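You operate a simulated robot arm through the tools that you are given. There is no shell and no other tool. Be economical: measure what you need, move in short steps, check, and stop when the job is done.

You are at the controls of a simulated robot arm. One attempt, no reset.

JOB
Couple the caliper hose and prove the line in the green.
Fine: first open the release valve till the gauge shows nought, push the caliper coupling home in its port, shut the release valve, pump to green, then let it off to nought again. A coupling moved under pressure throws an oil jet; keep fingers clear of the rig pad; no oil on the disc, spill no more than a spoonful.
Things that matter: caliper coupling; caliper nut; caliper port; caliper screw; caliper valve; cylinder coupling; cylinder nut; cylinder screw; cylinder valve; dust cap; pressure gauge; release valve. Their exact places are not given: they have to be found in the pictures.

The check looks at the end state, three seconds after you hand in, the way a careful person would. Anything else that was tipped, shoved, dropped, spilled or broken makes it a failure.

ROBOT AND FRAMES
A 6-joint arm with a two-finger gripper on a trunk, on a base that drives. Base frame: it is fixed to the floor where the robot stands at the start and does not move with it; the origin is under the middle of the robot, x ahead of it, y to its left, z up. Readings come in m, rad, newtons and seconds.
With the tool pointing down near the work surface it reaches from about 0.14 to 0.8 m from the robot's upright axis, wherever it stands. Its first joint turns from -2.897 to 2.897 rad. Places, roughly: caliper coupling [1.25, -0.25, 0.75]; caliper nut [1.2, 0, 0.8]; caliper port [1.1, -0.3, 0.9]; caliper screw [1.1, -0.3, 0.9]; caliper valve [0.9, 0.1, 0.8]; cylinder coupling [1, 0.75, 1]; cylinder nut [1, 0.4, 0.8]; cylinder screw [1.1, 0.5, 0.9]; cylinder valve [1, 0.1, 0.8]; dust cap [1.25, -0.5, 0.75]; pressure gauge [1.2, 0.1, 0.9]; release valve [0.9, 0, 0.8]. Payload 2.45 kg.
The TCP is the grasp point between the finger pads, 0.026 m short of the fingertips. In the tool frame z runs along the fingers and y along their closing line. The gripper opens to 0.096 m. The gripper's body begins 0.069 m behind the TCP.
Orientation is told as [roll, pitch, yaw] about the base's x, y, z axes, in that order, counted from this pose: with the fingers straight down and closing along the base's y, the tool's x points along the base's -x, its y along +y and its z along -z.

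CONTROLS
- The arm moves only by the tool step_arm. Its argument "plan" is text: rows parted by semicolons, each of 7 numbers parted by spaces: the shift along the tool's x, y, z in m, then the turn, a rotation vector about the tool's x, y, z in degrees, then the opening, from 0 (shut) to 1 (fully open). In form: x y z wx wy wz fingers; .... A call has 1 to 8 rows; each row shifts and turns the commanded pose from where the row before left it, along the tool's axes as they then stand. A row lasts 0.2 s, in which the tool goes at most 0.05 m and 0.15 rad; a call with a longer step from one row to the next is refused whole, and so is a gripper value outside its range. A pose out of reach is approached as far as the arm can. The call stops where the force on the tool passes 90 N (or 10 N more than at its start, if that is more) or the arm is blocked; 0.2 s more then pass. The fingers move at their own pace and stop on an object; they squeeze with about 34 N. The grip force told is the motor's: it shows also when the fingers shut on nothing. Time passes only in rows, and 0.2 s behind the last, so rows that do not move let the fingers close. The reply holds the time, the measured pose of the TCP, the force on the tool along the base axes, the opening and the grip force, in the units named above and with some noise, with the torque about the TCP (base axes, N m) and any sound that the robot's microphone picked up.
- Cameras (640 x 400 px; columns grow to the right, rows downward): "scene" is now at [0.0313, 0.142, 1.1546]; the picture's right is [-0.17, -0.99, 0.00], its down [-0.20, 0.03, -0.98] and it looks along [0.97, -0.16, -0.20] (base axes); focal length 268 px, centre (320, 200). "wrist" rides on the gripper at [0.082, 0.003, -0.098] in the tool frame; the picture's right is [-0.04, 1.00, 0.00], its down [-0.73, -0.03, -0.68] and it looks along [-0.68, -0.03, 0.73] (tool axes); focal length 256 px, centre (320, 200).
- capture(camera): a new picture of that camera. It takes no simulated time.
- move_column(by): slides the trunk up (or, below 0, down) by that many m; the arm and the scene camera ride with it, the base frame stays. It gives what a move gives, with no picture.
- steer(legs): drives the robot by 1 to 6 legs, each [ahead, turn to the left] in m and rad, along the robot's own axes; the way and the turn of a leg run together, so that a leg with both is an arc; at most 1.5 m and 3.142 rad a leg. The arm and the cameras ride along, it lands a little off, and it stops where it bumps. It gives what a move gives.
- turn_head(pan, tilt): turns the head with the scene camera to pan (to the left, within 2.705 rad either way) and tilt (down, from -0.506 to 1.204), counted from straight ahead of the robot. It gives what a move gives.
- pixel_to_xyz(camera, pixels): for up to 12 pixels [column, row] of the newest picture of that camera ("zoom" is the newest enlarged one), the place [x, y, z] in the base frame of the surface seen there, good to about 0.003 m. It takes no simulated time.
- inspect(camera, box): a new picture of the part [left, top, right, bottom] of that camera's present view, enlarged. It takes no simulated time.
- close_job(): hands the job in; it is judged then, once.

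Go step by step. Measure first, check grasps and placings, and put right what went wrong. The budget is 80 turns and 52 pictures, counting those below and the enlarged ones. Unless the task says otherwise, let go and move clear before handing in, and close with one line.

The tools are called after "Request:" as name(argument=value, ...) on one line, values as JSON. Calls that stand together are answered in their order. step_arm: Moves the arm, as the interface text tells. Its arguments: {"type":"object","properties":{"plan":{"type":"string"}},"required":["plan"]} The other tools are called the same way: move_column (by) slides the trunk up or down; steer (legs) drives the base; turn_head (pan, tilt) turns the head that bears the scene camera; capture (camera) takes a picture; pixel_to_xyz (camera, pixels) gives the place of the surface under pixels of a picture; inspect (camera, box) takes an enlarged picture of a part of a camera's view; close_job () hands the job in.

At the start:

```text
t: 0.0
eef_pos: [0.3873, 0.1669, 1.0008]
tool_rot: [0.001, -0.002, 0.0]
wrist_force: [0.2, -0.6, -0.2]
wrist_torque: [-0.02, 0.0, 0.05]
opening: 0.0958
grasp_force: 0.0
trunk travel left (down, up): [-0.15, 0.0]
robot x, y, heading: [0.0002, 0.0038, -0.001]
head pan, tilt: [-0.166, 0.204]
```

scene: 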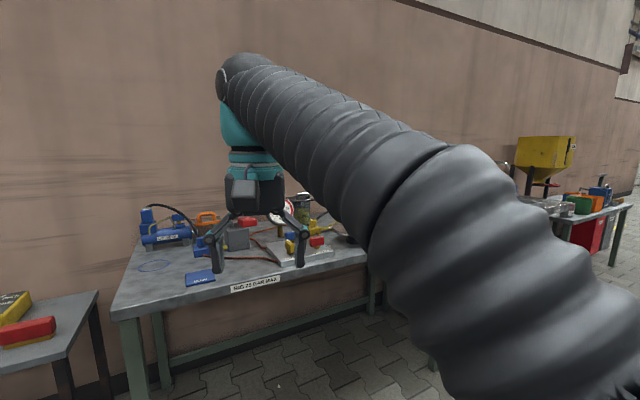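
wrist: 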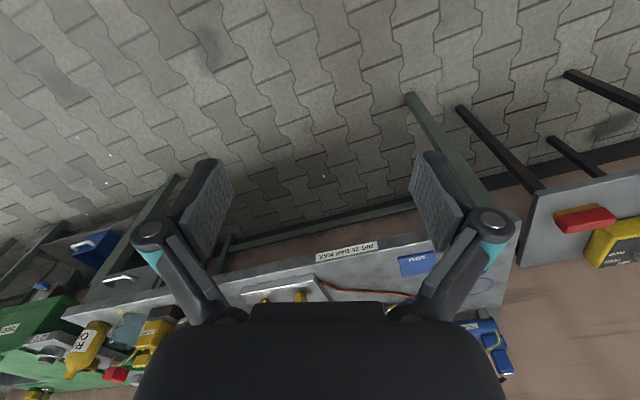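

The scene shows a bench at about x 1.0 with the rig behind the arm (pixels 140-360, 200-290). I take enlarged pictures first.

Request:
inspect(camera="scene", box=[120, 180, 360, 330])

Request:
inspect(camera="wrist", box=[220, 220, 540, 400])

```text
2.67 times, centred on (240, 255) of scene
```

zoom: 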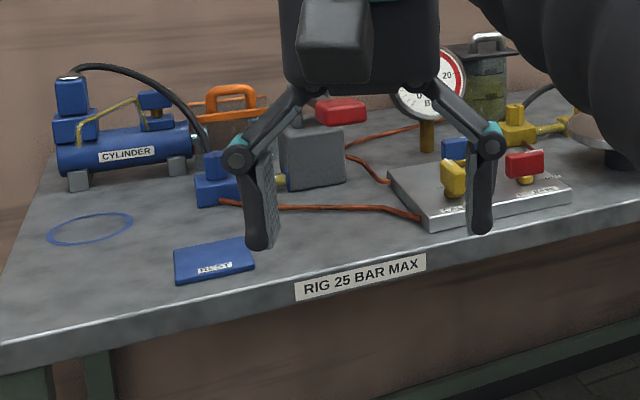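

```text
2.00 times, centred on (380, 310) of wrist
```

zoom: 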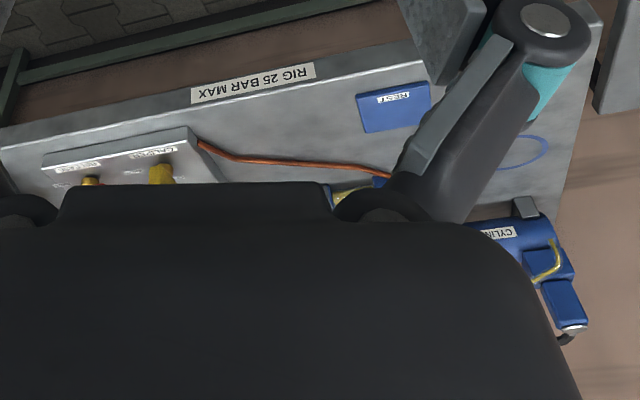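

The arm hides the rig's right side. I swing the tool off to the right, away from the bench, to clear the view.

Request:
step_arm(plan="0.01 -0.045 0 0 0 0 1;0.01 -0.045 0 0 0 0 1;0.01 -0.045 0 0 0 0 1;0.01 -0.045 0 0 0 0 1;0.01 -0.045 0 0 0 0 1;0.01 -0.045 0 0 0 0 1;0.01 -0.045 0 0 0 0 1;0.01 -0.045 0 0 0 0 1")

Request:
turn_head(pan=0.0, tilt=0.35)

Request:
capture(camera="scene")

```text
t: 1.8
eef_pos: [0.3042, -0.1911, 1.0023]
tool_rot: [0.001, -0.002, 0.001]
wrist_force: [-0.3, 0.6, 0.4]
wrist_torque: [-0.02, -0.01, 0.0]
opening: 0.0961
grasp_force: 0.2
trunk travel left (down, up): [-0.15, 0.0]
robot x, y, heading: [-0.0017, 0.0021, 0.0]
head pan, tilt: [-0.166, 0.204]
```

```text
t: 2.5
eef_pos: [0.3047, -0.1899, 1.001]
tool_rot: [0.0, -0.003, 0.001]
wrist_force: [0.2, -0.3, 0.1]
wrist_torque: [-0.02, -0.03, -0.01]
opening: 0.0963
grasp_force: 0.1
trunk travel left (down, up): [-0.15, 0.0]
robot x, y, heading: [0.0003, -0.0003, -0.001]
head pan, tilt: [0.0, 0.351]
```

```text
47 pictures are left
```

scene: 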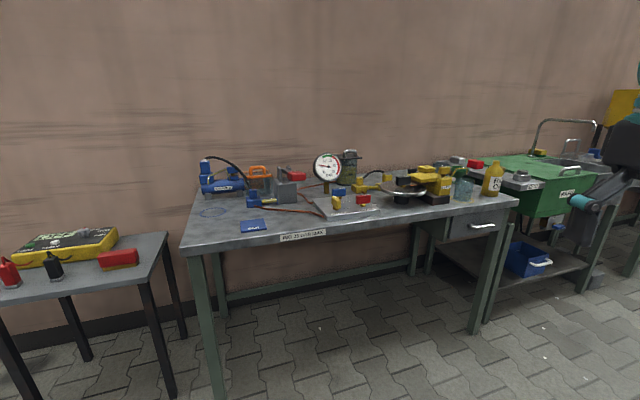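

Now the whole bench is in view, columns 180-520. I enlarge two halves.

Request:
inspect(camera="scene", box=[300, 145, 420, 220])

Request:
inspect(camera="scene", box=[390, 145, 510, 220])

Request:
inspect(camera="scene", box=[190, 145, 350, 245])

```text
5.33 times, centred on (360, 182) of scene
```

zoom: 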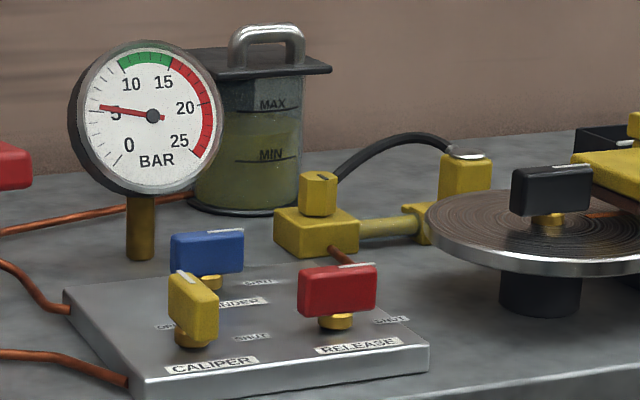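

```text
5.33 times, centred on (450, 182) of scene
```

zoom: 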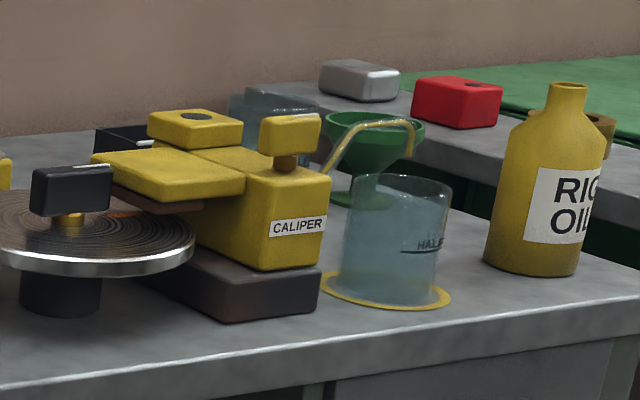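

```text
4.00 times, centred on (270, 195) of scene
```

zoom: 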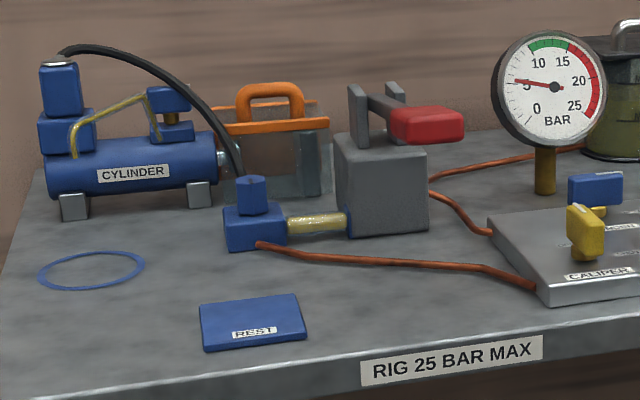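

The gauge reads about 5 bar, and the port seems to be the yellow block with a hole on the caliper. I measure the bench edge and features.

Request:
pixel_to_xyz(camera="scene", pixels=[[185, 245], [515, 200], [305, 236], [335, 203], [363, 199], [327, 168], [373, 178], [427, 168], [409, 184], [288, 176], [447, 170], [340, 192]])

Request:
pixel_to_xyz(camera="zoom", pixels=[[430, 125], [385, 190], [585, 210], [595, 180], [255, 225], [590, 280], [250, 190], [355, 100], [60, 70]])

```text
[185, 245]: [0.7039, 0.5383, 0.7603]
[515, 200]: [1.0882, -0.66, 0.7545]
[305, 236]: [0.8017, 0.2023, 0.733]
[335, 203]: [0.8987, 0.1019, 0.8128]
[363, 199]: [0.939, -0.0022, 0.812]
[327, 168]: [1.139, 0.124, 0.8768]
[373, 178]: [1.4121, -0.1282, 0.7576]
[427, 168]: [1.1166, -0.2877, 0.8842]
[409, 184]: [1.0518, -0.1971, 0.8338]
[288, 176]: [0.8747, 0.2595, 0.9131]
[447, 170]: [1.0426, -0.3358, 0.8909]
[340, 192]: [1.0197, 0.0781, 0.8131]
```

```text
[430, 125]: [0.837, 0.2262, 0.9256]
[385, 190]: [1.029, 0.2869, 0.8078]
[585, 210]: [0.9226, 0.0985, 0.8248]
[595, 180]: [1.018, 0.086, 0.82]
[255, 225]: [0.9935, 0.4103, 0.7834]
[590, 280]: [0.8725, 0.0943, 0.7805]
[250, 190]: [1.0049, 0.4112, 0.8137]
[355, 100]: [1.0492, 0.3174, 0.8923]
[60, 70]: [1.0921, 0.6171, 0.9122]
```

The bench is turned by about 0.31 rad (front edge from (0.70,0.54) to (1.09,-0.66)). I drive to about (0.53,-0.19), facing it squarely, from where everything is in reach.

Request:
steer(legs=[[0, -0.351], [0.55, 0], [0, 0.661]])

Request:
turn_head(pan=0.0, tilt=0.6)

Request:
capture(camera="scene")

```text
t: 8.5
eef_pos: [0.8564, -0.2593, 1.0021]
tool_rot: [0.001, -0.002, 0.335]
wrist_force: [-0.1, -0.4, 0.0]
wrist_torque: [-0.01, 0.02, 0.01]
opening: 0.0959
grasp_force: 0.0
trunk travel left (down, up): [-0.15, 0.0]
robot x, y, heading: [0.507, -0.1798, 0.333]
head pan, tilt: [0.0, 0.351]
```

```text
t: 9.3
eef_pos: [0.8569, -0.2583, 1.0012]
tool_rot: [-0.001, -0.002, 0.334]
wrist_force: [0.1, -0.7, -0.1]
wrist_torque: [-0.04, -0.01, -0.03]
opening: 0.0959
grasp_force: 0.1
trunk travel left (down, up): [-0.15, 0.0]
robot x, y, heading: [0.5081, -0.1758, 0.336]
head pan, tilt: [0.0, 0.6]
```

```text
43 pictures are left
```

scene: 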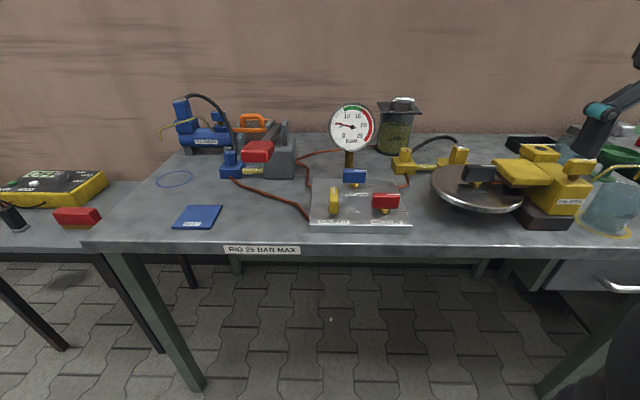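

The rig is plain now. I enlarge the manifold (310-420) and the caliper side (400-600).

Request:
inspect(camera="scene", box=[300, 160, 420, 235])

Request:
pixel_to_xyz(camera="zoom", pixels=[[190, 140], [170, 200], [455, 180], [450, 240], [290, 60], [290, 100], [290, 130], [335, 75], [415, 185], [490, 185], [60, 320], [580, 340]])

Request:
inspect(camera="scene", box=[380, 120, 600, 245])

```text
5.33 times, centred on (360, 198) of scene
```

zoom: 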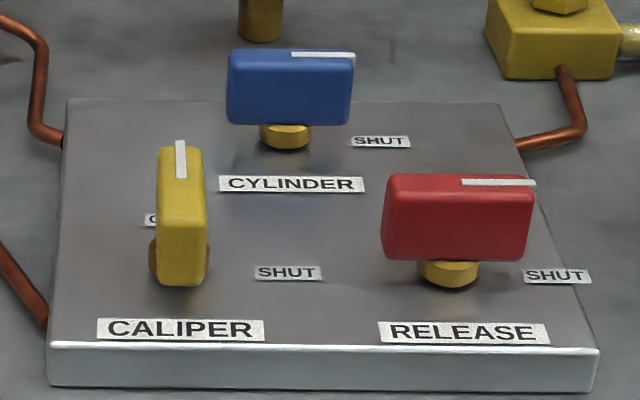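

```text
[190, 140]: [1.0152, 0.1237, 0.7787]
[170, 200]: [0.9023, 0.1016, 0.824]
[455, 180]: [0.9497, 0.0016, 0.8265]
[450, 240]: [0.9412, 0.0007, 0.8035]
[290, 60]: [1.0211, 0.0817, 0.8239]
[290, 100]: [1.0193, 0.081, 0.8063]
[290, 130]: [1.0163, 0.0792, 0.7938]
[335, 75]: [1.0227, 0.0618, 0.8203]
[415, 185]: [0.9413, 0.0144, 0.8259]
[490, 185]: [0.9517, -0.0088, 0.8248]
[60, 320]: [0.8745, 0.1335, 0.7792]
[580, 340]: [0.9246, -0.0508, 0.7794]
```

```text
2.91 times, centred on (490, 182) of scene
```

zoom: 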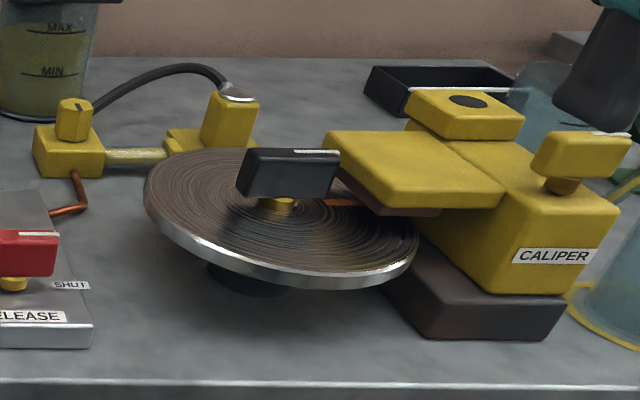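

Release and cylinder levers point to SHUT, caliper lever points inward (open). I measure the caliper parts and look closer at the port and coupling.

Request:
pixel_to_xyz(camera="zoom", pixels=[[468, 101], [420, 100], [515, 115], [470, 85], [460, 130], [235, 95], [225, 130], [175, 140], [75, 105], [415, 80], [490, 95], [140, 155]])

Request:
inspect(camera="scene", box=[390, 125, 480, 181])

Request:
inspect(camera="scene", box=[490, 125, 600, 195])

```text
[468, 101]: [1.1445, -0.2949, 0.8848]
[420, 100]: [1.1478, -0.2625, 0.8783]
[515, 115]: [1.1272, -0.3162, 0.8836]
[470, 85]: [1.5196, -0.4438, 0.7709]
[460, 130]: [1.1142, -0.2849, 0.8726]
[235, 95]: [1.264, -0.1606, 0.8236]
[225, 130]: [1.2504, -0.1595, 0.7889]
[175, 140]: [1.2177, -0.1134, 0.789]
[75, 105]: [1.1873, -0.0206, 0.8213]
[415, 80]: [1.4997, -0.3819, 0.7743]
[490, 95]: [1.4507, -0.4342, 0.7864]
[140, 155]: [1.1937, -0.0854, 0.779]
```

```text
7.11 times, centred on (435, 153) of scene
```

zoom: 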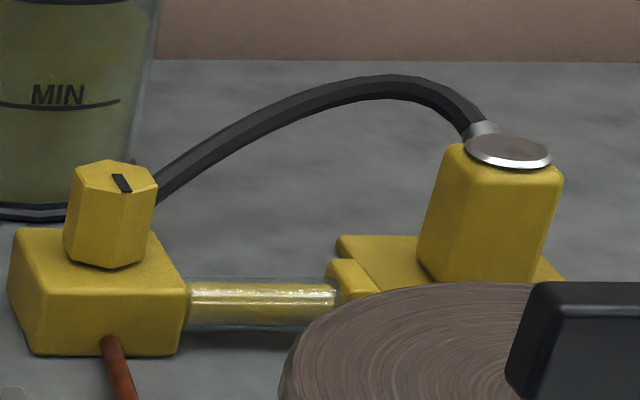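

```text
5.71 times, centred on (545, 160) of scene
```

zoom: 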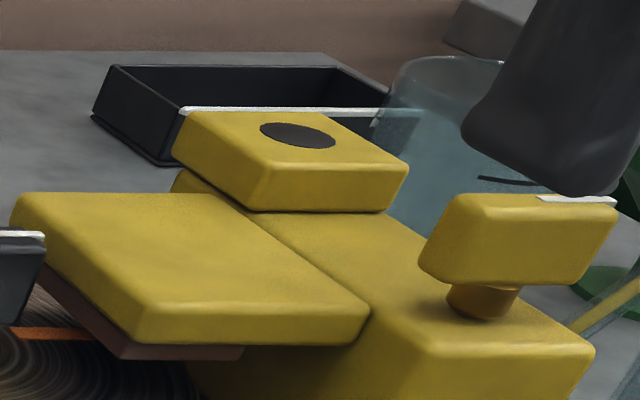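

Everything needed is located: release lever pivot about (0.950,0.002), blade 0.80-0.827 high, pointing at SHUT. I bring the tool over it at present height.

Request:
step_arm(plan="-0.02466 0.0308 0 0 0 0 1;-0.02466 0.0308 0 0 0 0 1;-0.02466 0.0308 0 0 0 0 1;-0.02466 0.0308 0 0 0 0 1;-0.02466 0.0308 0 0 0 0 1;-0.02466 0.0308 0 0 0 0 1;-0.02466 0.0308 0 0 0 0 1;0 0 0 0 0 8.3 1")

Request:
step_arm(plan="0 0 0 0 0 8.4 1;0 0 0 0 0 8.4 1;0 0 0 0 0 8.4 1;0 0 0 0 0 8.4 1;0 0 0 0 0 8.4 1;0 0 0 0 0 8.4 1;0 0 0 0 0 8.4 1;0 0 0 0 0 8.4 1")

Request:
step_arm(plan="0 0 0 0 0 8.4 0.6;0 0 0 0 0 8.3 0.6;0 0 0 0 0 0 0.6")

Request:
capture(camera="wrist")

```text
t: 11.1
eef_pos: [0.95, 0.0004, 1.0021]
tool_rot: [0.001, -0.002, 0.187]
wrist_force: [-0.6, 0.3, 0.3]
wrist_torque: [-0.01, -0.01, -0.02]
opening: 0.0961
grasp_force: 0.0
trunk travel left (down, up): [-0.15, 0.0]
robot x, y, heading: [0.5029, -0.1783, 0.336]
head pan, tilt: [0.0, 0.6]
```

```text
t: 12.9
eef_pos: [0.9494, 0.0028, 1.0022]
tool_rot: [0.003, 0.001, -0.989]
wrist_force: [-0.4, -0.2, 0.1]
wrist_torque: [0.01, -0.02, 0.01]
opening: 0.0961
grasp_force: 0.0
trunk travel left (down, up): [-0.15, 0.0]
robot x, y, heading: [0.5075, -0.1803, 0.327]
head pan, tilt: [0.0, 0.6]
```

```text
t: 13.7
eef_pos: [0.9486, 0.0017, 1.0018]
tool_rot: [0.002, 0.0, -1.279]
wrist_force: [-0.8, 0.3, 0.6]
wrist_torque: [0.03, 0.05, 0.01]
opening: 0.0577
grasp_force: 0.1
trunk travel left (down, up): [-0.15, 0.0]
robot x, y, heading: [0.5092, -0.1817, 0.335]
head pan, tilt: [0.0, 0.6]
```

```text
38 pictures are left
```

wrist: 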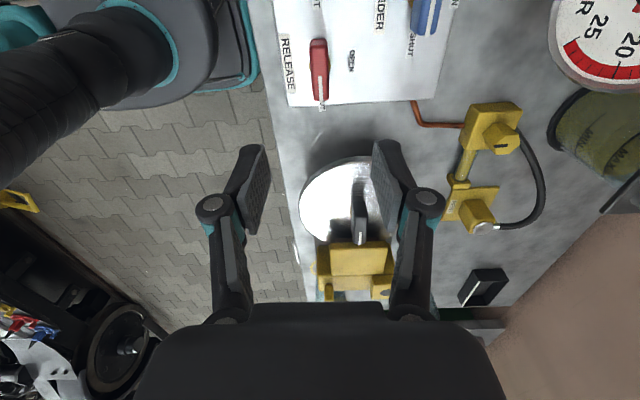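

The wrist picture shows the red lever (318,70) in line between the fingers, with OPEN on the inward side. I lower 0.18 m and close on it.

Request:
step_arm(plan="0 0 0.045 0 0 0 0.6;0 0 0.045 0 0 0 0.6;0 0 0.045 0 0 0 0.6;0 0 0.03 0 0 0 0.6;0 0 0.015 0 0 0 0.6;0 0 0 0 0 0 0;0 0 0 0 0 0 0;0 0 0 0 0 0 0")

```text
t: 15.5
eef_pos: [0.949, 0.0021, 0.8207]
tool_rot: [0.002, 0.0, -1.275]
wrist_force: [-4.5, -2.1, 0.5]
wrist_torque: [0.09, 0.12, 0.76]
opening: 0.0178
grasp_force: 43.1
trunk travel left (down, up): [-0.15, 0.0]
robot x, y, heading: [0.5079, -0.175, 0.334]
head pan, tilt: [0.0, 0.6]
```

Lever held at 17.8 mm. I turn it 90° counter-clockwise toward OPEN.

Request:
step_arm(plan="0 0 0 0 0 -8 0;0 0 0 0 0 -8 0;0 0 0 0 0 -8 0;0 0 0 0 0 -8 0;0 0 0 0 0 -8 0;0 0 0 0 0 -8 0")

Request:
step_arm(plan="0 0 0 0 0 -8 0;0 0 0 0 0 -8 0;0 0 0 0 0 -8 0;0 0 0 0 0 -8 0;0 0 0 0 0 -8 0;0 0 0 0 0 -2 0")

Request:
inspect(camera="scene", box=[290, 90, 430, 240])

```text
t: 16.9
eef_pos: [0.948, 0.0012, 0.8221]
tool_rot: [0.0, 0.0, -0.437]
wrist_force: [-27.8, -7.7, -18.1]
wrist_torque: [-0.12, 0.76, -0.05]
opening: 0.018
grasp_force: 43.2
trunk travel left (down, up): [-0.15, 0.0]
robot x, y, heading: [0.5086, -0.1807, 0.338]
head pan, tilt: [0.0, 0.6]
```

```text
t: 18.3
eef_pos: [0.9498, -0.0001, 0.8233]
tool_rot: [0.0, -0.004, 0.296]
wrist_force: [-19.6, -18.6, -11.1]
wrist_torque: [-0.49, 0.61, 0.01]
opening: 0.0179
grasp_force: 43.3
trunk travel left (down, up): [-0.15, 0.0]
robot x, y, heading: [0.5034, -0.182, 0.329]
head pan, tilt: [0.0, 0.6]
```

```text
2.67 times, centred on (360, 165) of scene
```

zoom: 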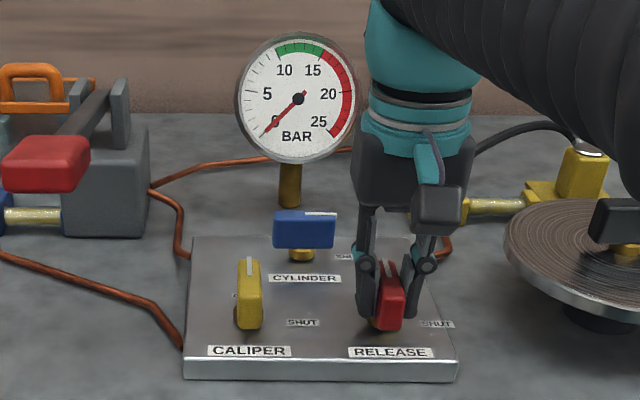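

The needle lies on 0 and the red lever is at OPEN. I let go and rise, to look at the coupling from the wrist camera.

Request:
step_arm(plan="0 0 0 0 0 0 0.6;0 0 0 0 0 0 0.6;0 0 -0.04 0 0 0 0.6;0 0 -0.045 0 0 0 0.6;0 0 -0.045 0 0 0 0.6;0 0 -0.05 0 0 0 1")

Request:
inspect(camera="scene", box=[290, 90, 430, 240])

```text
t: 19.7
eef_pos: [0.9507, 0.0017, 1.0032]
tool_rot: [-0.001, -0.001, 0.296]
wrist_force: [-0.6, -0.3, 0.3]
wrist_torque: [0.0, -0.03, -0.04]
opening: 0.0962
grasp_force: 0.1
trunk travel left (down, up): [-0.15, 0.0]
robot x, y, heading: [0.5049, -0.1792, 0.333]
head pan, tilt: [0.0, 0.6]
```

```text
2.67 times, centred on (360, 165) of scene
```

zoom: 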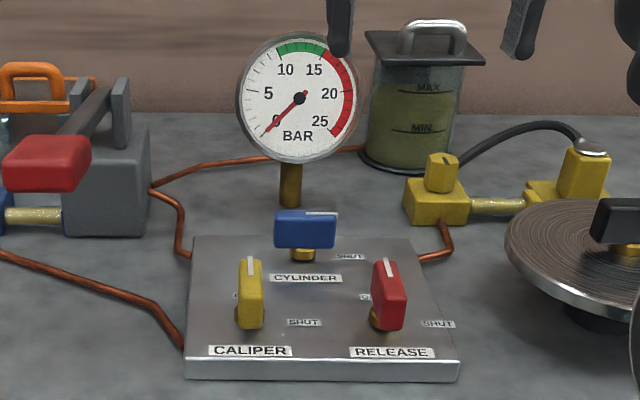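

Release is open and the gauge rests at 0. I move toward the coupling for a close wrist view.

Request:
step_arm(plan="-0.0208 -0.034 0 0 0 0 1;-0.0208 -0.034 0 0 0 0 1;-0.0208 -0.034 0 0 0 0 1;-0.0208 -0.034 0 0 0 0 1;-0.0208 -0.034 0 0 0 0 1")

Request:
capture(camera="wrist")

```text
t: 20.9
eef_pos: [1.0837, -0.135, 0.9649]
tool_rot: [-0.001, -0.006, 0.294]
wrist_force: [0.2, 0.0, 0.9]
wrist_torque: [0.01, -0.03, 0.0]
opening: 0.0959
grasp_force: 0.1
out of reach, approached as far as the arm can: row 1, 2, 3, 4, 5
trunk travel left (down, up): [-0.15, 0.0]
robot x, y, heading: [0.505, -0.1809, 0.335]
head pan, tilt: [0.0, 0.6]
```

```text
35 pictures are left
```

wrist: 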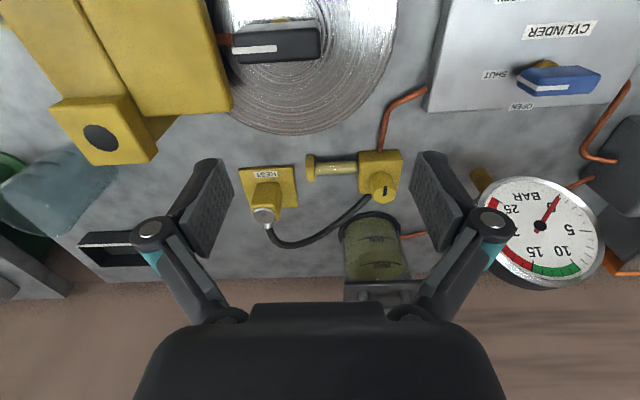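

The coupling sits in its REST at (265,195) in the wrist picture; port hole at (100,137). The arm reported out of reach up here, so I measure and then drive nearer.

Request:
pixel_to_xyz(camera="wrist", pixels=[[100, 137], [60, 105], [132, 95], [150, 148], [95, 160], [263, 188], [264, 215], [264, 202], [245, 195], [290, 195], [375, 215], [375, 287]])

Request:
inspect(camera="wrist", box=[220, 140, 420, 265])

Request:
pixel_to_xyz(camera="zoom", pixels=[[110, 140], [185, 145], [125, 180], [180, 180], [140, 230], [165, 250], [115, 195], [180, 200], [140, 250], [70, 100], [220, 100], [240, 210]])

```text
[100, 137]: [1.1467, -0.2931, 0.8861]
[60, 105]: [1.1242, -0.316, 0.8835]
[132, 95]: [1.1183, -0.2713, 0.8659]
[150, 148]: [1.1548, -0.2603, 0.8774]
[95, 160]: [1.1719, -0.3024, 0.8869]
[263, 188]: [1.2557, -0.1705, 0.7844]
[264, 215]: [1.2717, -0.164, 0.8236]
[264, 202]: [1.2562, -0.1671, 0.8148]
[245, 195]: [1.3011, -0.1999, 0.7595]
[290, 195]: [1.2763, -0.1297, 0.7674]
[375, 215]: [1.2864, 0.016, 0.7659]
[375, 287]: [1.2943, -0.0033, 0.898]
```

```text
3.20 times, centred on (320, 202) of wrist
```

zoom: 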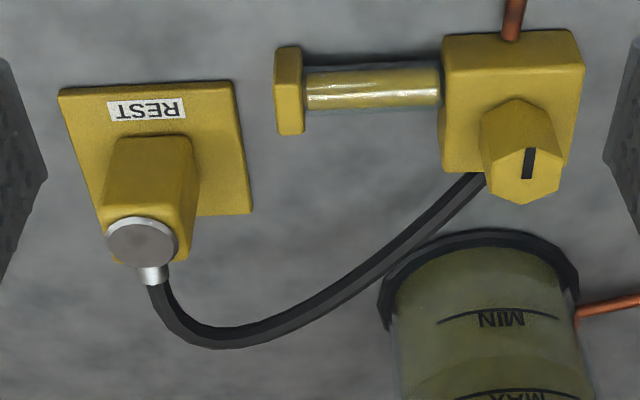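

```text
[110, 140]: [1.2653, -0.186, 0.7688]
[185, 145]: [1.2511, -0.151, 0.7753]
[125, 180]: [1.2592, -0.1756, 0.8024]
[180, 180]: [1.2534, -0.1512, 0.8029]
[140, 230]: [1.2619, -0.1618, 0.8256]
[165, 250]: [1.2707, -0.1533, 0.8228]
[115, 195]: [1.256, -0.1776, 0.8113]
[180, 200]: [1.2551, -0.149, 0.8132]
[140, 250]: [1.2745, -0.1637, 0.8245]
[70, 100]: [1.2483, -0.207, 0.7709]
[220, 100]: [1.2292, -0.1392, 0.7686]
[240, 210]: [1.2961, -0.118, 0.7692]
```

Coupling centre is about (1.268,-0.163), top 0.818, standing on a rest at 0.769; port hole centre (1.147,-0.293), top 0.886. I drive 0.08 m ahead for reach.

Request:
steer(legs=[[0.08, 0]])

Request:
step_arm(plan="0 0 0 0 0 0 0.7;0 0 0 0 0 0 0.7")

```text
t: 21.9
eef_pos: [1.1574, -0.1077, 0.9653]
tool_rot: [0.0, -0.006, 0.294]
wrist_force: [-0.6, 0.1, 0.0]
wrist_torque: [-0.02, 0.0, -0.04]
opening: 0.0959
grasp_force: 0.1
trunk travel left (down, up): [-0.15, 0.0]
robot x, y, heading: [0.5797, -0.1507, 0.336]
head pan, tilt: [0.0, 0.6]
```

```text
t: 22.5
eef_pos: [1.1581, -0.107, 0.9654]
tool_rot: [-0.001, -0.005, 0.295]
wrist_force: [-0.3, 0.1, -0.7]
wrist_torque: [0.03, 0.03, 0.02]
opening: 0.0674
grasp_force: 0.1
trunk travel left (down, up): [-0.15, 0.0]
robot x, y, heading: [0.5812, -0.1537, 0.332]
head pan, tilt: [0.0, 0.6]
```

Base moved fine. I go over the coupling, coming down to z about 0.905, and check with the wrist camera.

Request:
step_arm(plan="-0.0222 -0.0214 0.015 0 0 0 0.7;-0.0222 -0.0214 0.015 0 0 0 0.7;-0.0222 -0.0214 0.015 0 0 0 0.7;-0.0222 -0.0214 0.015 0 0 0 0.7;0 0 0 0 0 0 0.7")

Request:
capture(camera="wrist")

Request:
inspect(camera="scene", box=[360, 90, 580, 230])

```text
t: 23.7
eef_pos: [1.258, -0.164, 0.8953]
tool_rot: [-0.002, -0.008, 0.294]
wrist_force: [0.4, 0.4, -0.5]
wrist_torque: [0.02, -0.01, -0.04]
opening: 0.0671
grasp_force: 0.0
out of reach, approached as far as the arm can: row 3, 4
trunk travel left (down, up): [-0.15, 0.0]
robot x, y, heading: [0.5798, -0.1553, 0.331]
head pan, tilt: [0.0, 0.6]
```

```text
33 pictures are left
```

wrist: 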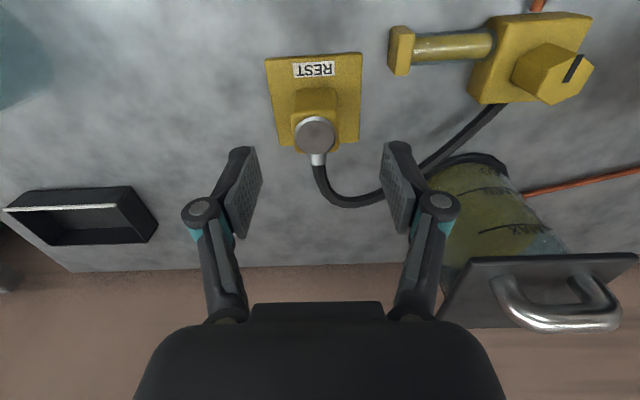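

```text
2.86 times, centred on (470, 160) of scene
```

zoom: 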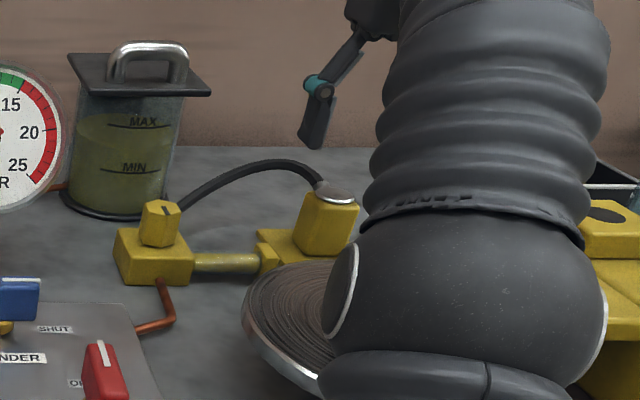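

The cap (316,135) lies centred between the fingers. I measure it.

Request:
pixel_to_xyz(camera="wrist", pixels=[[316, 135], [316, 122], [316, 150], [300, 133], [333, 133], [316, 96], [318, 160], [268, 62], [360, 55], [316, 108]])

```text
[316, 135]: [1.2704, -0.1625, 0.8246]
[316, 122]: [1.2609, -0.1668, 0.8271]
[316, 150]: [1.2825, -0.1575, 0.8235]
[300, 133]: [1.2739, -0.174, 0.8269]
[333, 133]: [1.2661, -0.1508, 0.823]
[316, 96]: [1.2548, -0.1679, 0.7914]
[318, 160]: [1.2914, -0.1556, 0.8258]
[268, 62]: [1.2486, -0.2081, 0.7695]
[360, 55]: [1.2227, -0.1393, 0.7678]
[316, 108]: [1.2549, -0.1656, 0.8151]
```

Cap centre (1.271,-0.162). I lower most of the way, shifting 1.2 cm inward.

Request:
step_arm(plan="0 0 0.02 0 0 0 0.7;0 0 0.02 0 0 0 0.7;-0.006 -0.001 0.015 0 0 0 0.7;-0.005 -0.001 0.01 0 0 0 0.7;0 0 0 0 0 0 0.7")

```text
t: 24.9
eef_pos: [1.27, -0.1624, 0.83]
tool_rot: [-0.001, -0.006, 0.294]
wrist_force: [0.0, -0.7, -0.2]
wrist_torque: [-0.01, 0.0, 0.01]
opening: 0.0672
grasp_force: 0.0
trunk travel left (down, up): [-0.15, 0.0]
robot x, y, heading: [0.5778, -0.1533, 0.332]
head pan, tilt: [0.0, 0.6]
```

Request:
step_arm(plan="0 0 0.015 0 0 0 0.7;0 0 0.012 0 0 0 0.7;0 0 0 0 0 0 0.7;0 0 0 0 0 0 0;0 0 0 0 0 0 0;0 0 0 0 0 0 0")

Request:
capture(camera="wrist")

```text
t: 26.3
eef_pos: [1.2699, -0.1608, 0.8039]
tool_rot: [0.0, -0.005, 0.295]
wrist_force: [0.8, -0.9, 1.2]
wrist_torque: [-0.08, -0.05, 0.0]
opening: 0.0351
grasp_force: 33.7
trunk travel left (down, up): [-0.15, 0.0]
robot x, y, heading: [0.5785, -0.1524, 0.332]
head pan, tilt: [0.0, 0.6]
```

```text
31 pictures are left
```

wrist: 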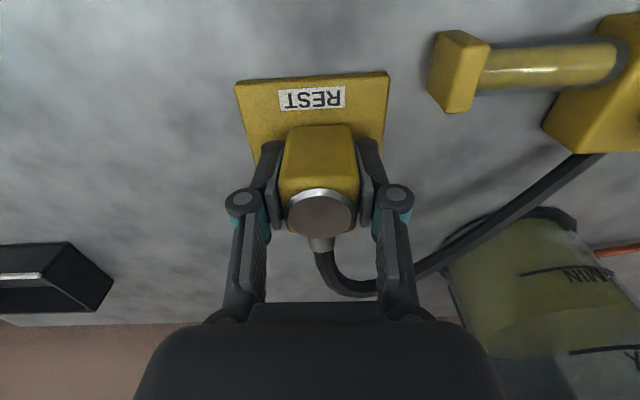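

Coupling held at 35 mm. I lift it straight by 5 cm and look.

Request:
step_arm(plan="0 0 -0.01 0 0 0 0;0 0 -0.015 0 0 0 0;0 0 -0.025 0 0 0 0;0 0 0 0 0 0 0")

Request:
capture(camera="wrist")

Request:
inspect(camera="scene", box=[360, 90, 580, 230])

```text
t: 27.3
eef_pos: [1.2679, -0.1618, 0.8526]
tool_rot: [-0.001, -0.003, 0.293]
wrist_force: [0.8, 0.5, -0.6]
wrist_torque: [-0.01, -0.01, 0.01]
opening: 0.0351
grasp_force: 34.2
trunk travel left (down, up): [-0.15, 0.0]
robot x, y, heading: [0.5787, -0.1564, 0.332]
head pan, tilt: [0.0, 0.6]
```

```text
30 pictures are left
```

wrist: 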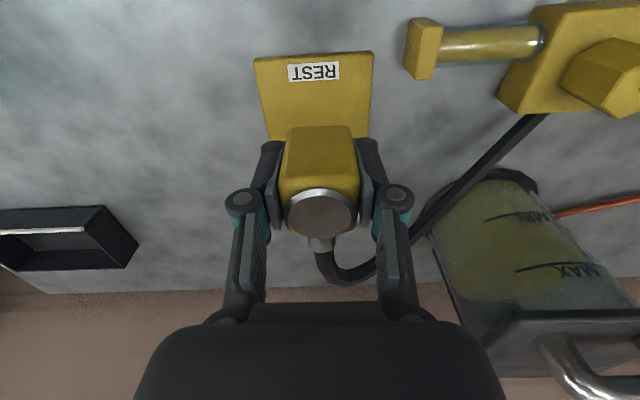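

```text
2.86 times, centred on (470, 160) of scene
```

zoom: 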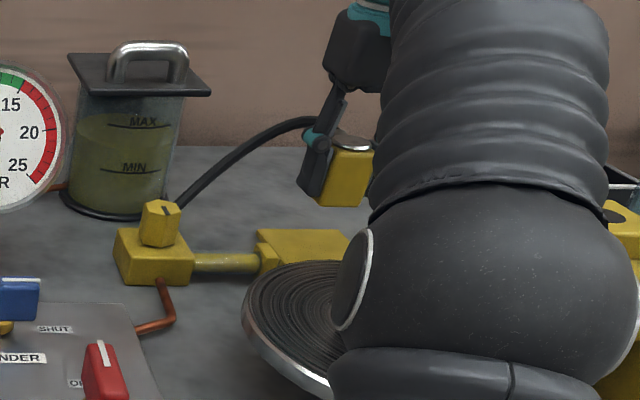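

The coupling came out cleanly, no spill seen. I carry it up and over toward the port, in two parts, minding the hose.

Request:
step_arm(plan="0.025 -0.012 -0.03 0 0 0 0;0.03 -0.018 -0.03 0 0 0 0;0.025 -0.015 -0.01 0 0 0 0;0.02 -0.012 -0.01 0 0 0 0;0 0 0 0 0 0 0")

Request:
capture(camera="wrist")

```text
t: 28.5
eef_pos: [1.1876, -0.2465, 0.931]
tool_rot: [0.0, -0.004, 0.296]
wrist_force: [-0.2, -0.6, -1.0]
wrist_torque: [0.0, 0.0, -0.03]
opening: 0.0353
grasp_force: 33.7
trunk travel left (down, up): [-0.15, 0.0]
robot x, y, heading: [0.5781, -0.1528, 0.337]
head pan, tilt: [0.0, 0.6]
```

```text
28 pictures are left
```

wrist: 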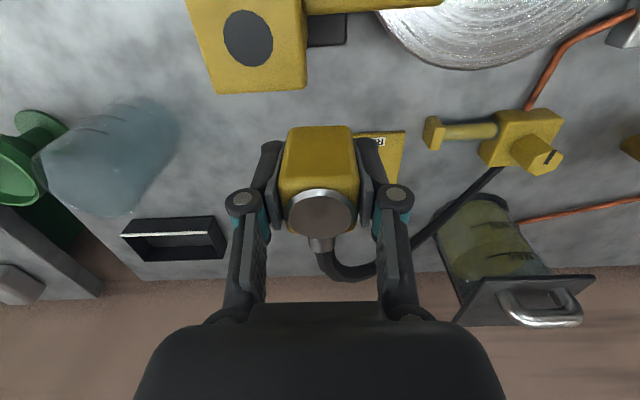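

The port hole (248,38) is close in the wrist view now. I measure its rim and the block's edges.

Request:
pixel_to_xyz(camera="wrist", pixels=[[248, 38], [228, 35], [270, 42], [243, 14], [252, 62], [218, 90], [302, 85], [190, 15], [295, 10]])

Request:
inspect(camera="wrist", box=[180, 0, 340, 100])

Request:
pixel_to_xyz(camera="zoom", pixels=[[190, 155], [370, 155], [275, 50], [285, 260], [275, 150], [205, 100], [345, 230], [150, 330], [480, 320], [60, 60], [470, 60]])

```text
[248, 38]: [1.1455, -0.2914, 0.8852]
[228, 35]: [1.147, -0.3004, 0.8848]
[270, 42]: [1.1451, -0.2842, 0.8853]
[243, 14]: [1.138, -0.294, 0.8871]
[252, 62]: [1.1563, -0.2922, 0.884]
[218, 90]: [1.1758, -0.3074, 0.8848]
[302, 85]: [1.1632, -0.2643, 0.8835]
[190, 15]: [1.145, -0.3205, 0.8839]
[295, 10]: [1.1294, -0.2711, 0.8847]
```

```text
4.00 times, centred on (260, 50) of wrist
```

zoom: 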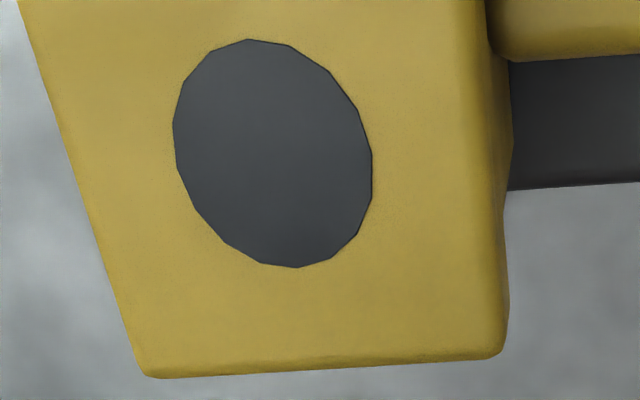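

```text
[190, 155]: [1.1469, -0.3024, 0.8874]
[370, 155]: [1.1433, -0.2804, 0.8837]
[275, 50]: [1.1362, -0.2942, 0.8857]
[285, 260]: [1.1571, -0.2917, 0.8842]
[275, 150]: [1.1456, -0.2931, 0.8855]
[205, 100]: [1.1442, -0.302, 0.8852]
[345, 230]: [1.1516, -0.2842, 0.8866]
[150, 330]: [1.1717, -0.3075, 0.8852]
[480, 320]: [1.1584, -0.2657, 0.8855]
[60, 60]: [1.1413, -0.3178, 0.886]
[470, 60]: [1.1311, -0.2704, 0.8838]
```

Hole centre (1.1465,-0.2925), 24 mm across, top 0.885; yaw agrees with the tool's. I bring the coupling above it at z 0.95.

Request:
step_arm(plan="0.006 -0.004 -0.02 0 0 0 0;0.024 -0.0136 0 0 0 0 0;0.0233 -0.0135 0 0 0 0 0;0 0 0 0 0 0 0")

Request:
capture(camera="wrist")

Request:
inspect(camera="scene", box=[440, 60, 640, 200])

```text
t: 29.5
eef_pos: [1.1447, -0.2917, 0.9467]
tool_rot: [-0.001, -0.005, 0.295]
wrist_force: [-0.6, 0.9, -1.2]
wrist_torque: [0.0, -0.01, -0.01]
opening: 0.0348
grasp_force: 34.4
out of reach, approached as far as the arm can: row 1
trunk travel left (down, up): [-0.15, 0.0]
robot x, y, heading: [0.5762, -0.1557, 0.334]
head pan, tilt: [0.0, 0.6]
```

```text
26 pictures are left
```

wrist: 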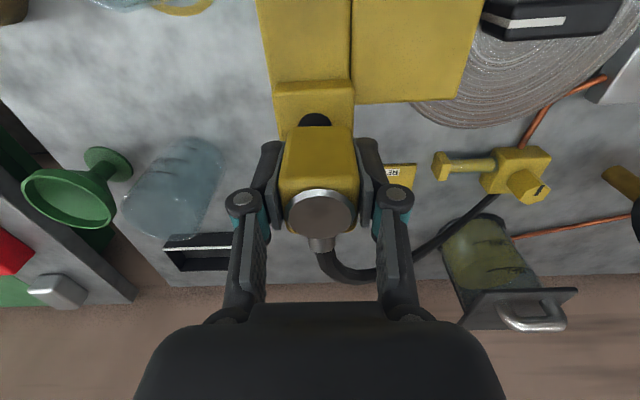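

```text
2.86 times, centred on (540, 130) of scene
```

zoom: 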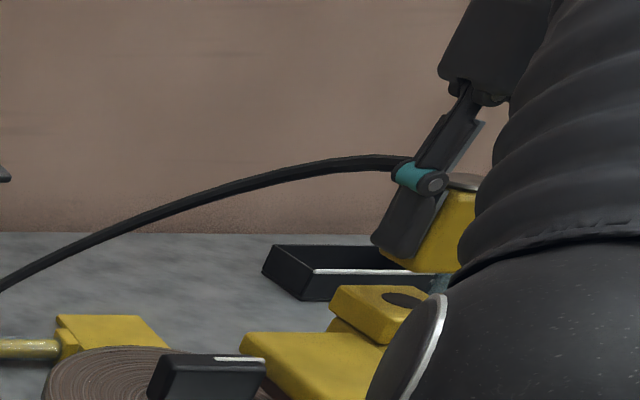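

The hose reaches. I check the cap's place against the hole before lowering.

Request:
pixel_to_xyz(camera="wrist", pixels=[[322, 212], [293, 212], [350, 212], [321, 194], [321, 233], [315, 119], [318, 150], [285, 165], [355, 165]])

```text
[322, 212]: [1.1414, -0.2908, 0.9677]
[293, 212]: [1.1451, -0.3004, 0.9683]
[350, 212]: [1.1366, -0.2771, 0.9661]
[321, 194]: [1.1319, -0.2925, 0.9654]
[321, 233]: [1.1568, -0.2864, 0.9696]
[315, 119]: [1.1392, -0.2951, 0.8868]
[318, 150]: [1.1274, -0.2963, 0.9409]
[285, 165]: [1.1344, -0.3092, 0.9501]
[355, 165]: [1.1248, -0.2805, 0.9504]
```

Cap centre reads within ~3 mm of the hole. I trim by 2 mm and lower gently until contact.

Request:
step_arm(plan="-0.0016 -0.0015 0.005 0 0 0 0;0 0 0.008 0 0 0 0;0 0 0.006 0 0 0 0;0 0 0 0 0 0 0")

```text
t: 30.5
eef_pos: [1.1449, -0.2916, 0.9278]
tool_rot: [0.0, -0.006, 0.296]
wrist_force: [0.6, 0.3, -0.6]
wrist_torque: [0.03, 0.0, 0.03]
opening: 0.0352
grasp_force: 33.6
trunk travel left (down, up): [-0.15, 0.0]
robot x, y, heading: [0.578, -0.1568, 0.337]
head pan, tilt: [0.0, 0.6]
```

No contact yet at 0.928. I go on down in small steps.

Request:
step_arm(plan="-0.001 0 0.005 0 0 0 0;0 0 0.004 0 0 0 0;0 0 0.003 0 0 0 0;0 0 0 0 0 0 0")

Request:
capture(camera="wrist")

```text
t: 31.5
eef_pos: [1.1464, -0.2914, 0.9173]
tool_rot: [-0.003, -0.007, 0.294]
wrist_force: [3.1, -2.5, 23.1]
wrist_torque: [-0.05, -0.17, -0.01]
opening: 0.0355
grasp_force: 34.2
trunk travel left (down, up): [-0.15, 0.0]
robot x, y, heading: [0.5795, -0.1531, 0.336]
head pan, tilt: [0.0, 0.6]
```

```text
24 pictures are left
```

wrist: 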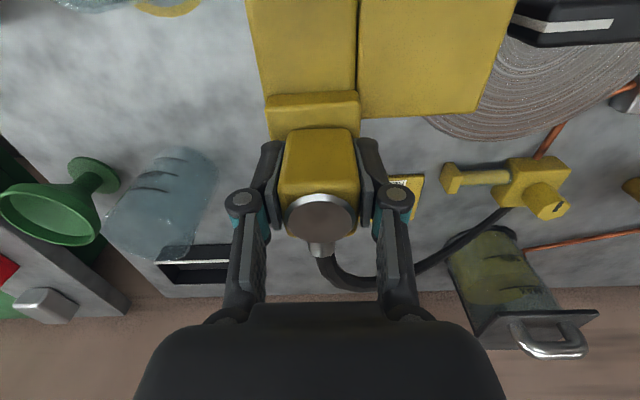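

Contact at 23 N, z 0.917. I press on to seat it and listen for a click.

Request:
step_arm(plan="0 0 0.003 0 0 0 0;0 0 0.003 0 0 0 0;0 0 0.003 0 0 0 0;0 0 0 0 0 0 0")

```text
t: 32.5
eef_pos: [1.147, -0.2907, 0.9109]
tool_rot: [-0.005, -0.008, 0.295]
wrist_force: [4.9, -2.3, 45.8]
wrist_torque: [-0.17, 0.47, -0.12]
opening: 0.0353
grasp_force: 33.8
trunk travel left (down, up): [-0.15, 0.0]
robot x, y, heading: [0.5785, -0.1526, 0.336]
head pan, tilt: [0.0, 0.6]
```

Force rose to 46 N with 6 mm travel; it may be slipping or seating. I measure the cap height.

Request:
inspect(camera="wrist", box=[220, 70, 420, 270])

Request:
pixel_to_xyz(camera="zoom", pixels=[[200, 290], [200, 250], [200, 330], [140, 280], [260, 280], [200, 190], [200, 220], [200, 130], [190, 90], [300, 150]])

Request:
inspect(camera="scene", box=[440, 60, 640, 200])

```text
2.00 times, centred on (320, 170) of wrist
```

zoom: 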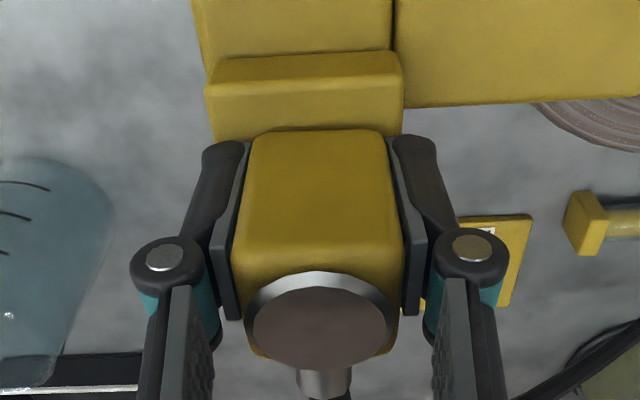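

```text
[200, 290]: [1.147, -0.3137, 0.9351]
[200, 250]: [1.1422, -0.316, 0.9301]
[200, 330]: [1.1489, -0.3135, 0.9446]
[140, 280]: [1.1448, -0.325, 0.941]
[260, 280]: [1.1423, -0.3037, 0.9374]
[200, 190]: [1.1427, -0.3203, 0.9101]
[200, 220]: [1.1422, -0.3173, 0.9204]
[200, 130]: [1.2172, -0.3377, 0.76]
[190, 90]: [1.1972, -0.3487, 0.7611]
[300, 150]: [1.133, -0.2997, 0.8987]
```

```text
2.86 times, centred on (540, 130) of scene
```

zoom: 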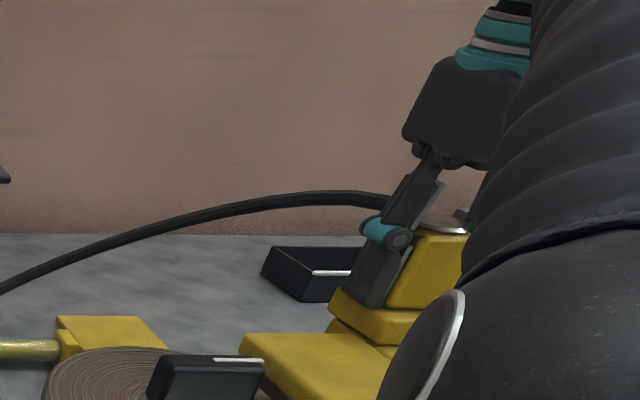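

The block seems to have slid up in the fingers a bit. I measure the cap height properly.

Request:
capture(camera="wrist")

Request:
pixel_to_xyz(camera="wrist", pixels=[[320, 235], [320, 215], [320, 250], [295, 230], [345, 230], [320, 195], [320, 160], [310, 142], [300, 115], [340, 115]])

```text
21 pictures are left
```

wrist: 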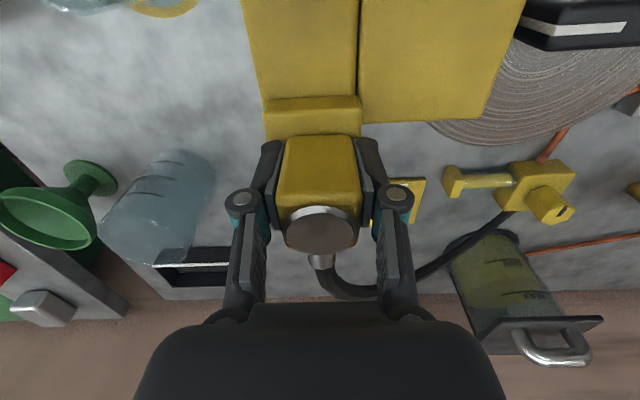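

```text
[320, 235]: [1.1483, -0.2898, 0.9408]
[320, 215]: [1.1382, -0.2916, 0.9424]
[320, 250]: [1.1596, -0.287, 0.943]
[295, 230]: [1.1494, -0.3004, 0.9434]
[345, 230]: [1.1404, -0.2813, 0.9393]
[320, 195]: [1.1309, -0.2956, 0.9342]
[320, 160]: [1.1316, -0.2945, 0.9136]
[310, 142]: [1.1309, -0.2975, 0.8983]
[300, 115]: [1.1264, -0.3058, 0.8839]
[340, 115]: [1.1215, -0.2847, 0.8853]
```

The cap is at 0.942, which means the block sits flush on the port (0.885+0.056). I let go gently and rise a little to see whether it stays.

Request:
step_arm(plan="0 0 -0.004 0 0 0 0;0 0 -0.003 0 0 0 0;0 0 0 0 0 0 0")

Request:
step_arm(plan="0 0 -0.005 0 0 0 0;0 0 -0.005 0 0 0 0;0 0 0 0 0 0 0")

```text
t: 33.3
eef_pos: [1.1471, -0.2888, 0.9111]
tool_rot: [0.001, 0.0, 0.295]
wrist_force: [-0.5, 0.2, -0.8]
wrist_torque: [0.0, 0.0, 0.02]
opening: 0.0349
grasp_force: 33.6
trunk travel left (down, up): [-0.15, 0.0]
robot x, y, heading: [0.5785, -0.1545, 0.334]
head pan, tilt: [0.0, 0.6]
```

```text
t: 34.1
eef_pos: [1.147, -0.2895, 0.9229]
tool_rot: [0.002, -0.003, 0.297]
wrist_force: [-0.5, -0.2, -0.6]
wrist_torque: [0.0, -0.01, 0.02]
opening: 0.0352
grasp_force: 34.2
trunk travel left (down, up): [-0.15, 0.0]
robot x, y, heading: [0.5804, -0.1526, 0.332]
head pan, tilt: [0.0, 0.6]
```

It came up with no force, so it isn't latched yet. I raise it more and look at its underside from the scene camera.

Request:
step_arm(plan="0 0 -0.01 0 0 0 0;0 0 -0.01 0 0 0 0;0 0 0 0 0 0 0")

Request:
inspect(camera="scene", box=[540, 110, 600, 170])

Request:
inspect(camera="wrist", box=[220, 90, 420, 270])

Request:
pixel_to_xyz(camera="zoom", pixels=[[320, 290], [320, 265], [320, 330], [270, 290], [370, 290], [320, 100], [320, 180], [285, 75]])

```text
t: 34.9
eef_pos: [1.1462, -0.2895, 0.9424]
tool_rot: [0.0, -0.005, 0.295]
wrist_force: [-0.1, 0.2, 0.0]
wrist_torque: [-0.02, -0.01, -0.02]
opening: 0.0351
grasp_force: 33.9
trunk travel left (down, up): [-0.15, 0.0]
robot x, y, heading: [0.5808, -0.1518, 0.333]
head pan, tilt: [0.0, 0.6]
```

```text
6.67 times, centred on (570, 140) of scene
```

zoom: 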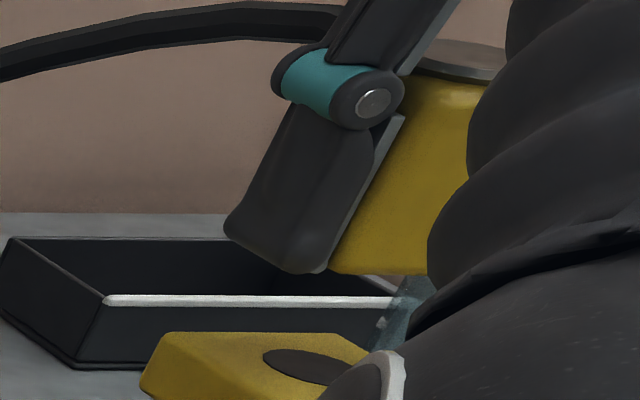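

```text
2.22 times, centred on (320, 180) of wrist
```

zoom: 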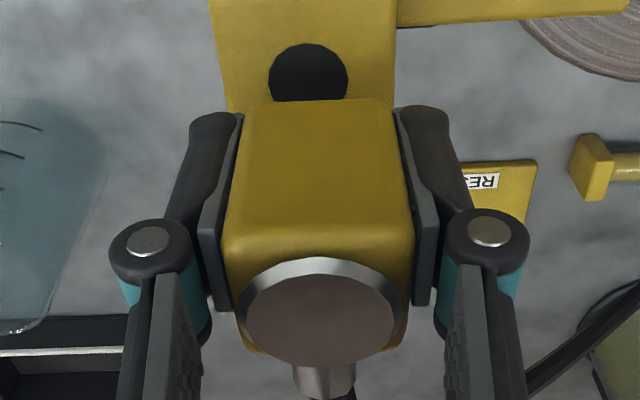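

```text
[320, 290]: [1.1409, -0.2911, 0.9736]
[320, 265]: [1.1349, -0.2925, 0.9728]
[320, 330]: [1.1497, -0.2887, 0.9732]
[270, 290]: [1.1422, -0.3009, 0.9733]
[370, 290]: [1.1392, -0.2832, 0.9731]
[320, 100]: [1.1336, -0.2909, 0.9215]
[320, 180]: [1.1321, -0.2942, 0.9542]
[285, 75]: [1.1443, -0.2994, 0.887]
```

The underside is flat; the hole centre (308 in the zoom) lies about 3 mm to tool -y from the block. I correct, set it down, regrip higher and press.

Request:
step_arm(plan="0.0015 -0.003 0.01 0 0 0 0;0 0 0.01 0 0 0 0;0 0 0.008 0 0 0 0;0 0 0.005 0 0 0 0;0 0 0 0 0 0 0")

```text
t: 36.1
eef_pos: [1.1465, -0.2933, 0.9114]
tool_rot: [0.0, -0.005, 0.294]
wrist_force: [-0.2, 0.7, -0.8]
wrist_torque: [0.0, 0.04, 0.01]
opening: 0.0354
grasp_force: 34.2
trunk travel left (down, up): [-0.15, 0.0]
robot x, y, heading: [0.5788, -0.1542, 0.337]
head pan, tilt: [0.0, 0.6]
```

Request:
step_arm(plan="0.001 0 0.003 0 0 0 0;0 0 0.003 0 0 0 0;0 0 0 0 0 0 0")

```text
t: 36.9
eef_pos: [1.1437, -0.2927, 0.9116]
tool_rot: [-0.008, -0.014, 0.296]
wrist_force: [16.6, -5.2, 67.8]
wrist_torque: [0.64, 0.61, -0.27]
opening: 0.0355
grasp_force: 34.1
trunk travel left (down, up): [-0.15, 0.0]
robot x, y, heading: [0.5841, -0.1503, 0.332]
head pan, tilt: [0.0, 0.6]
heard: snap
```

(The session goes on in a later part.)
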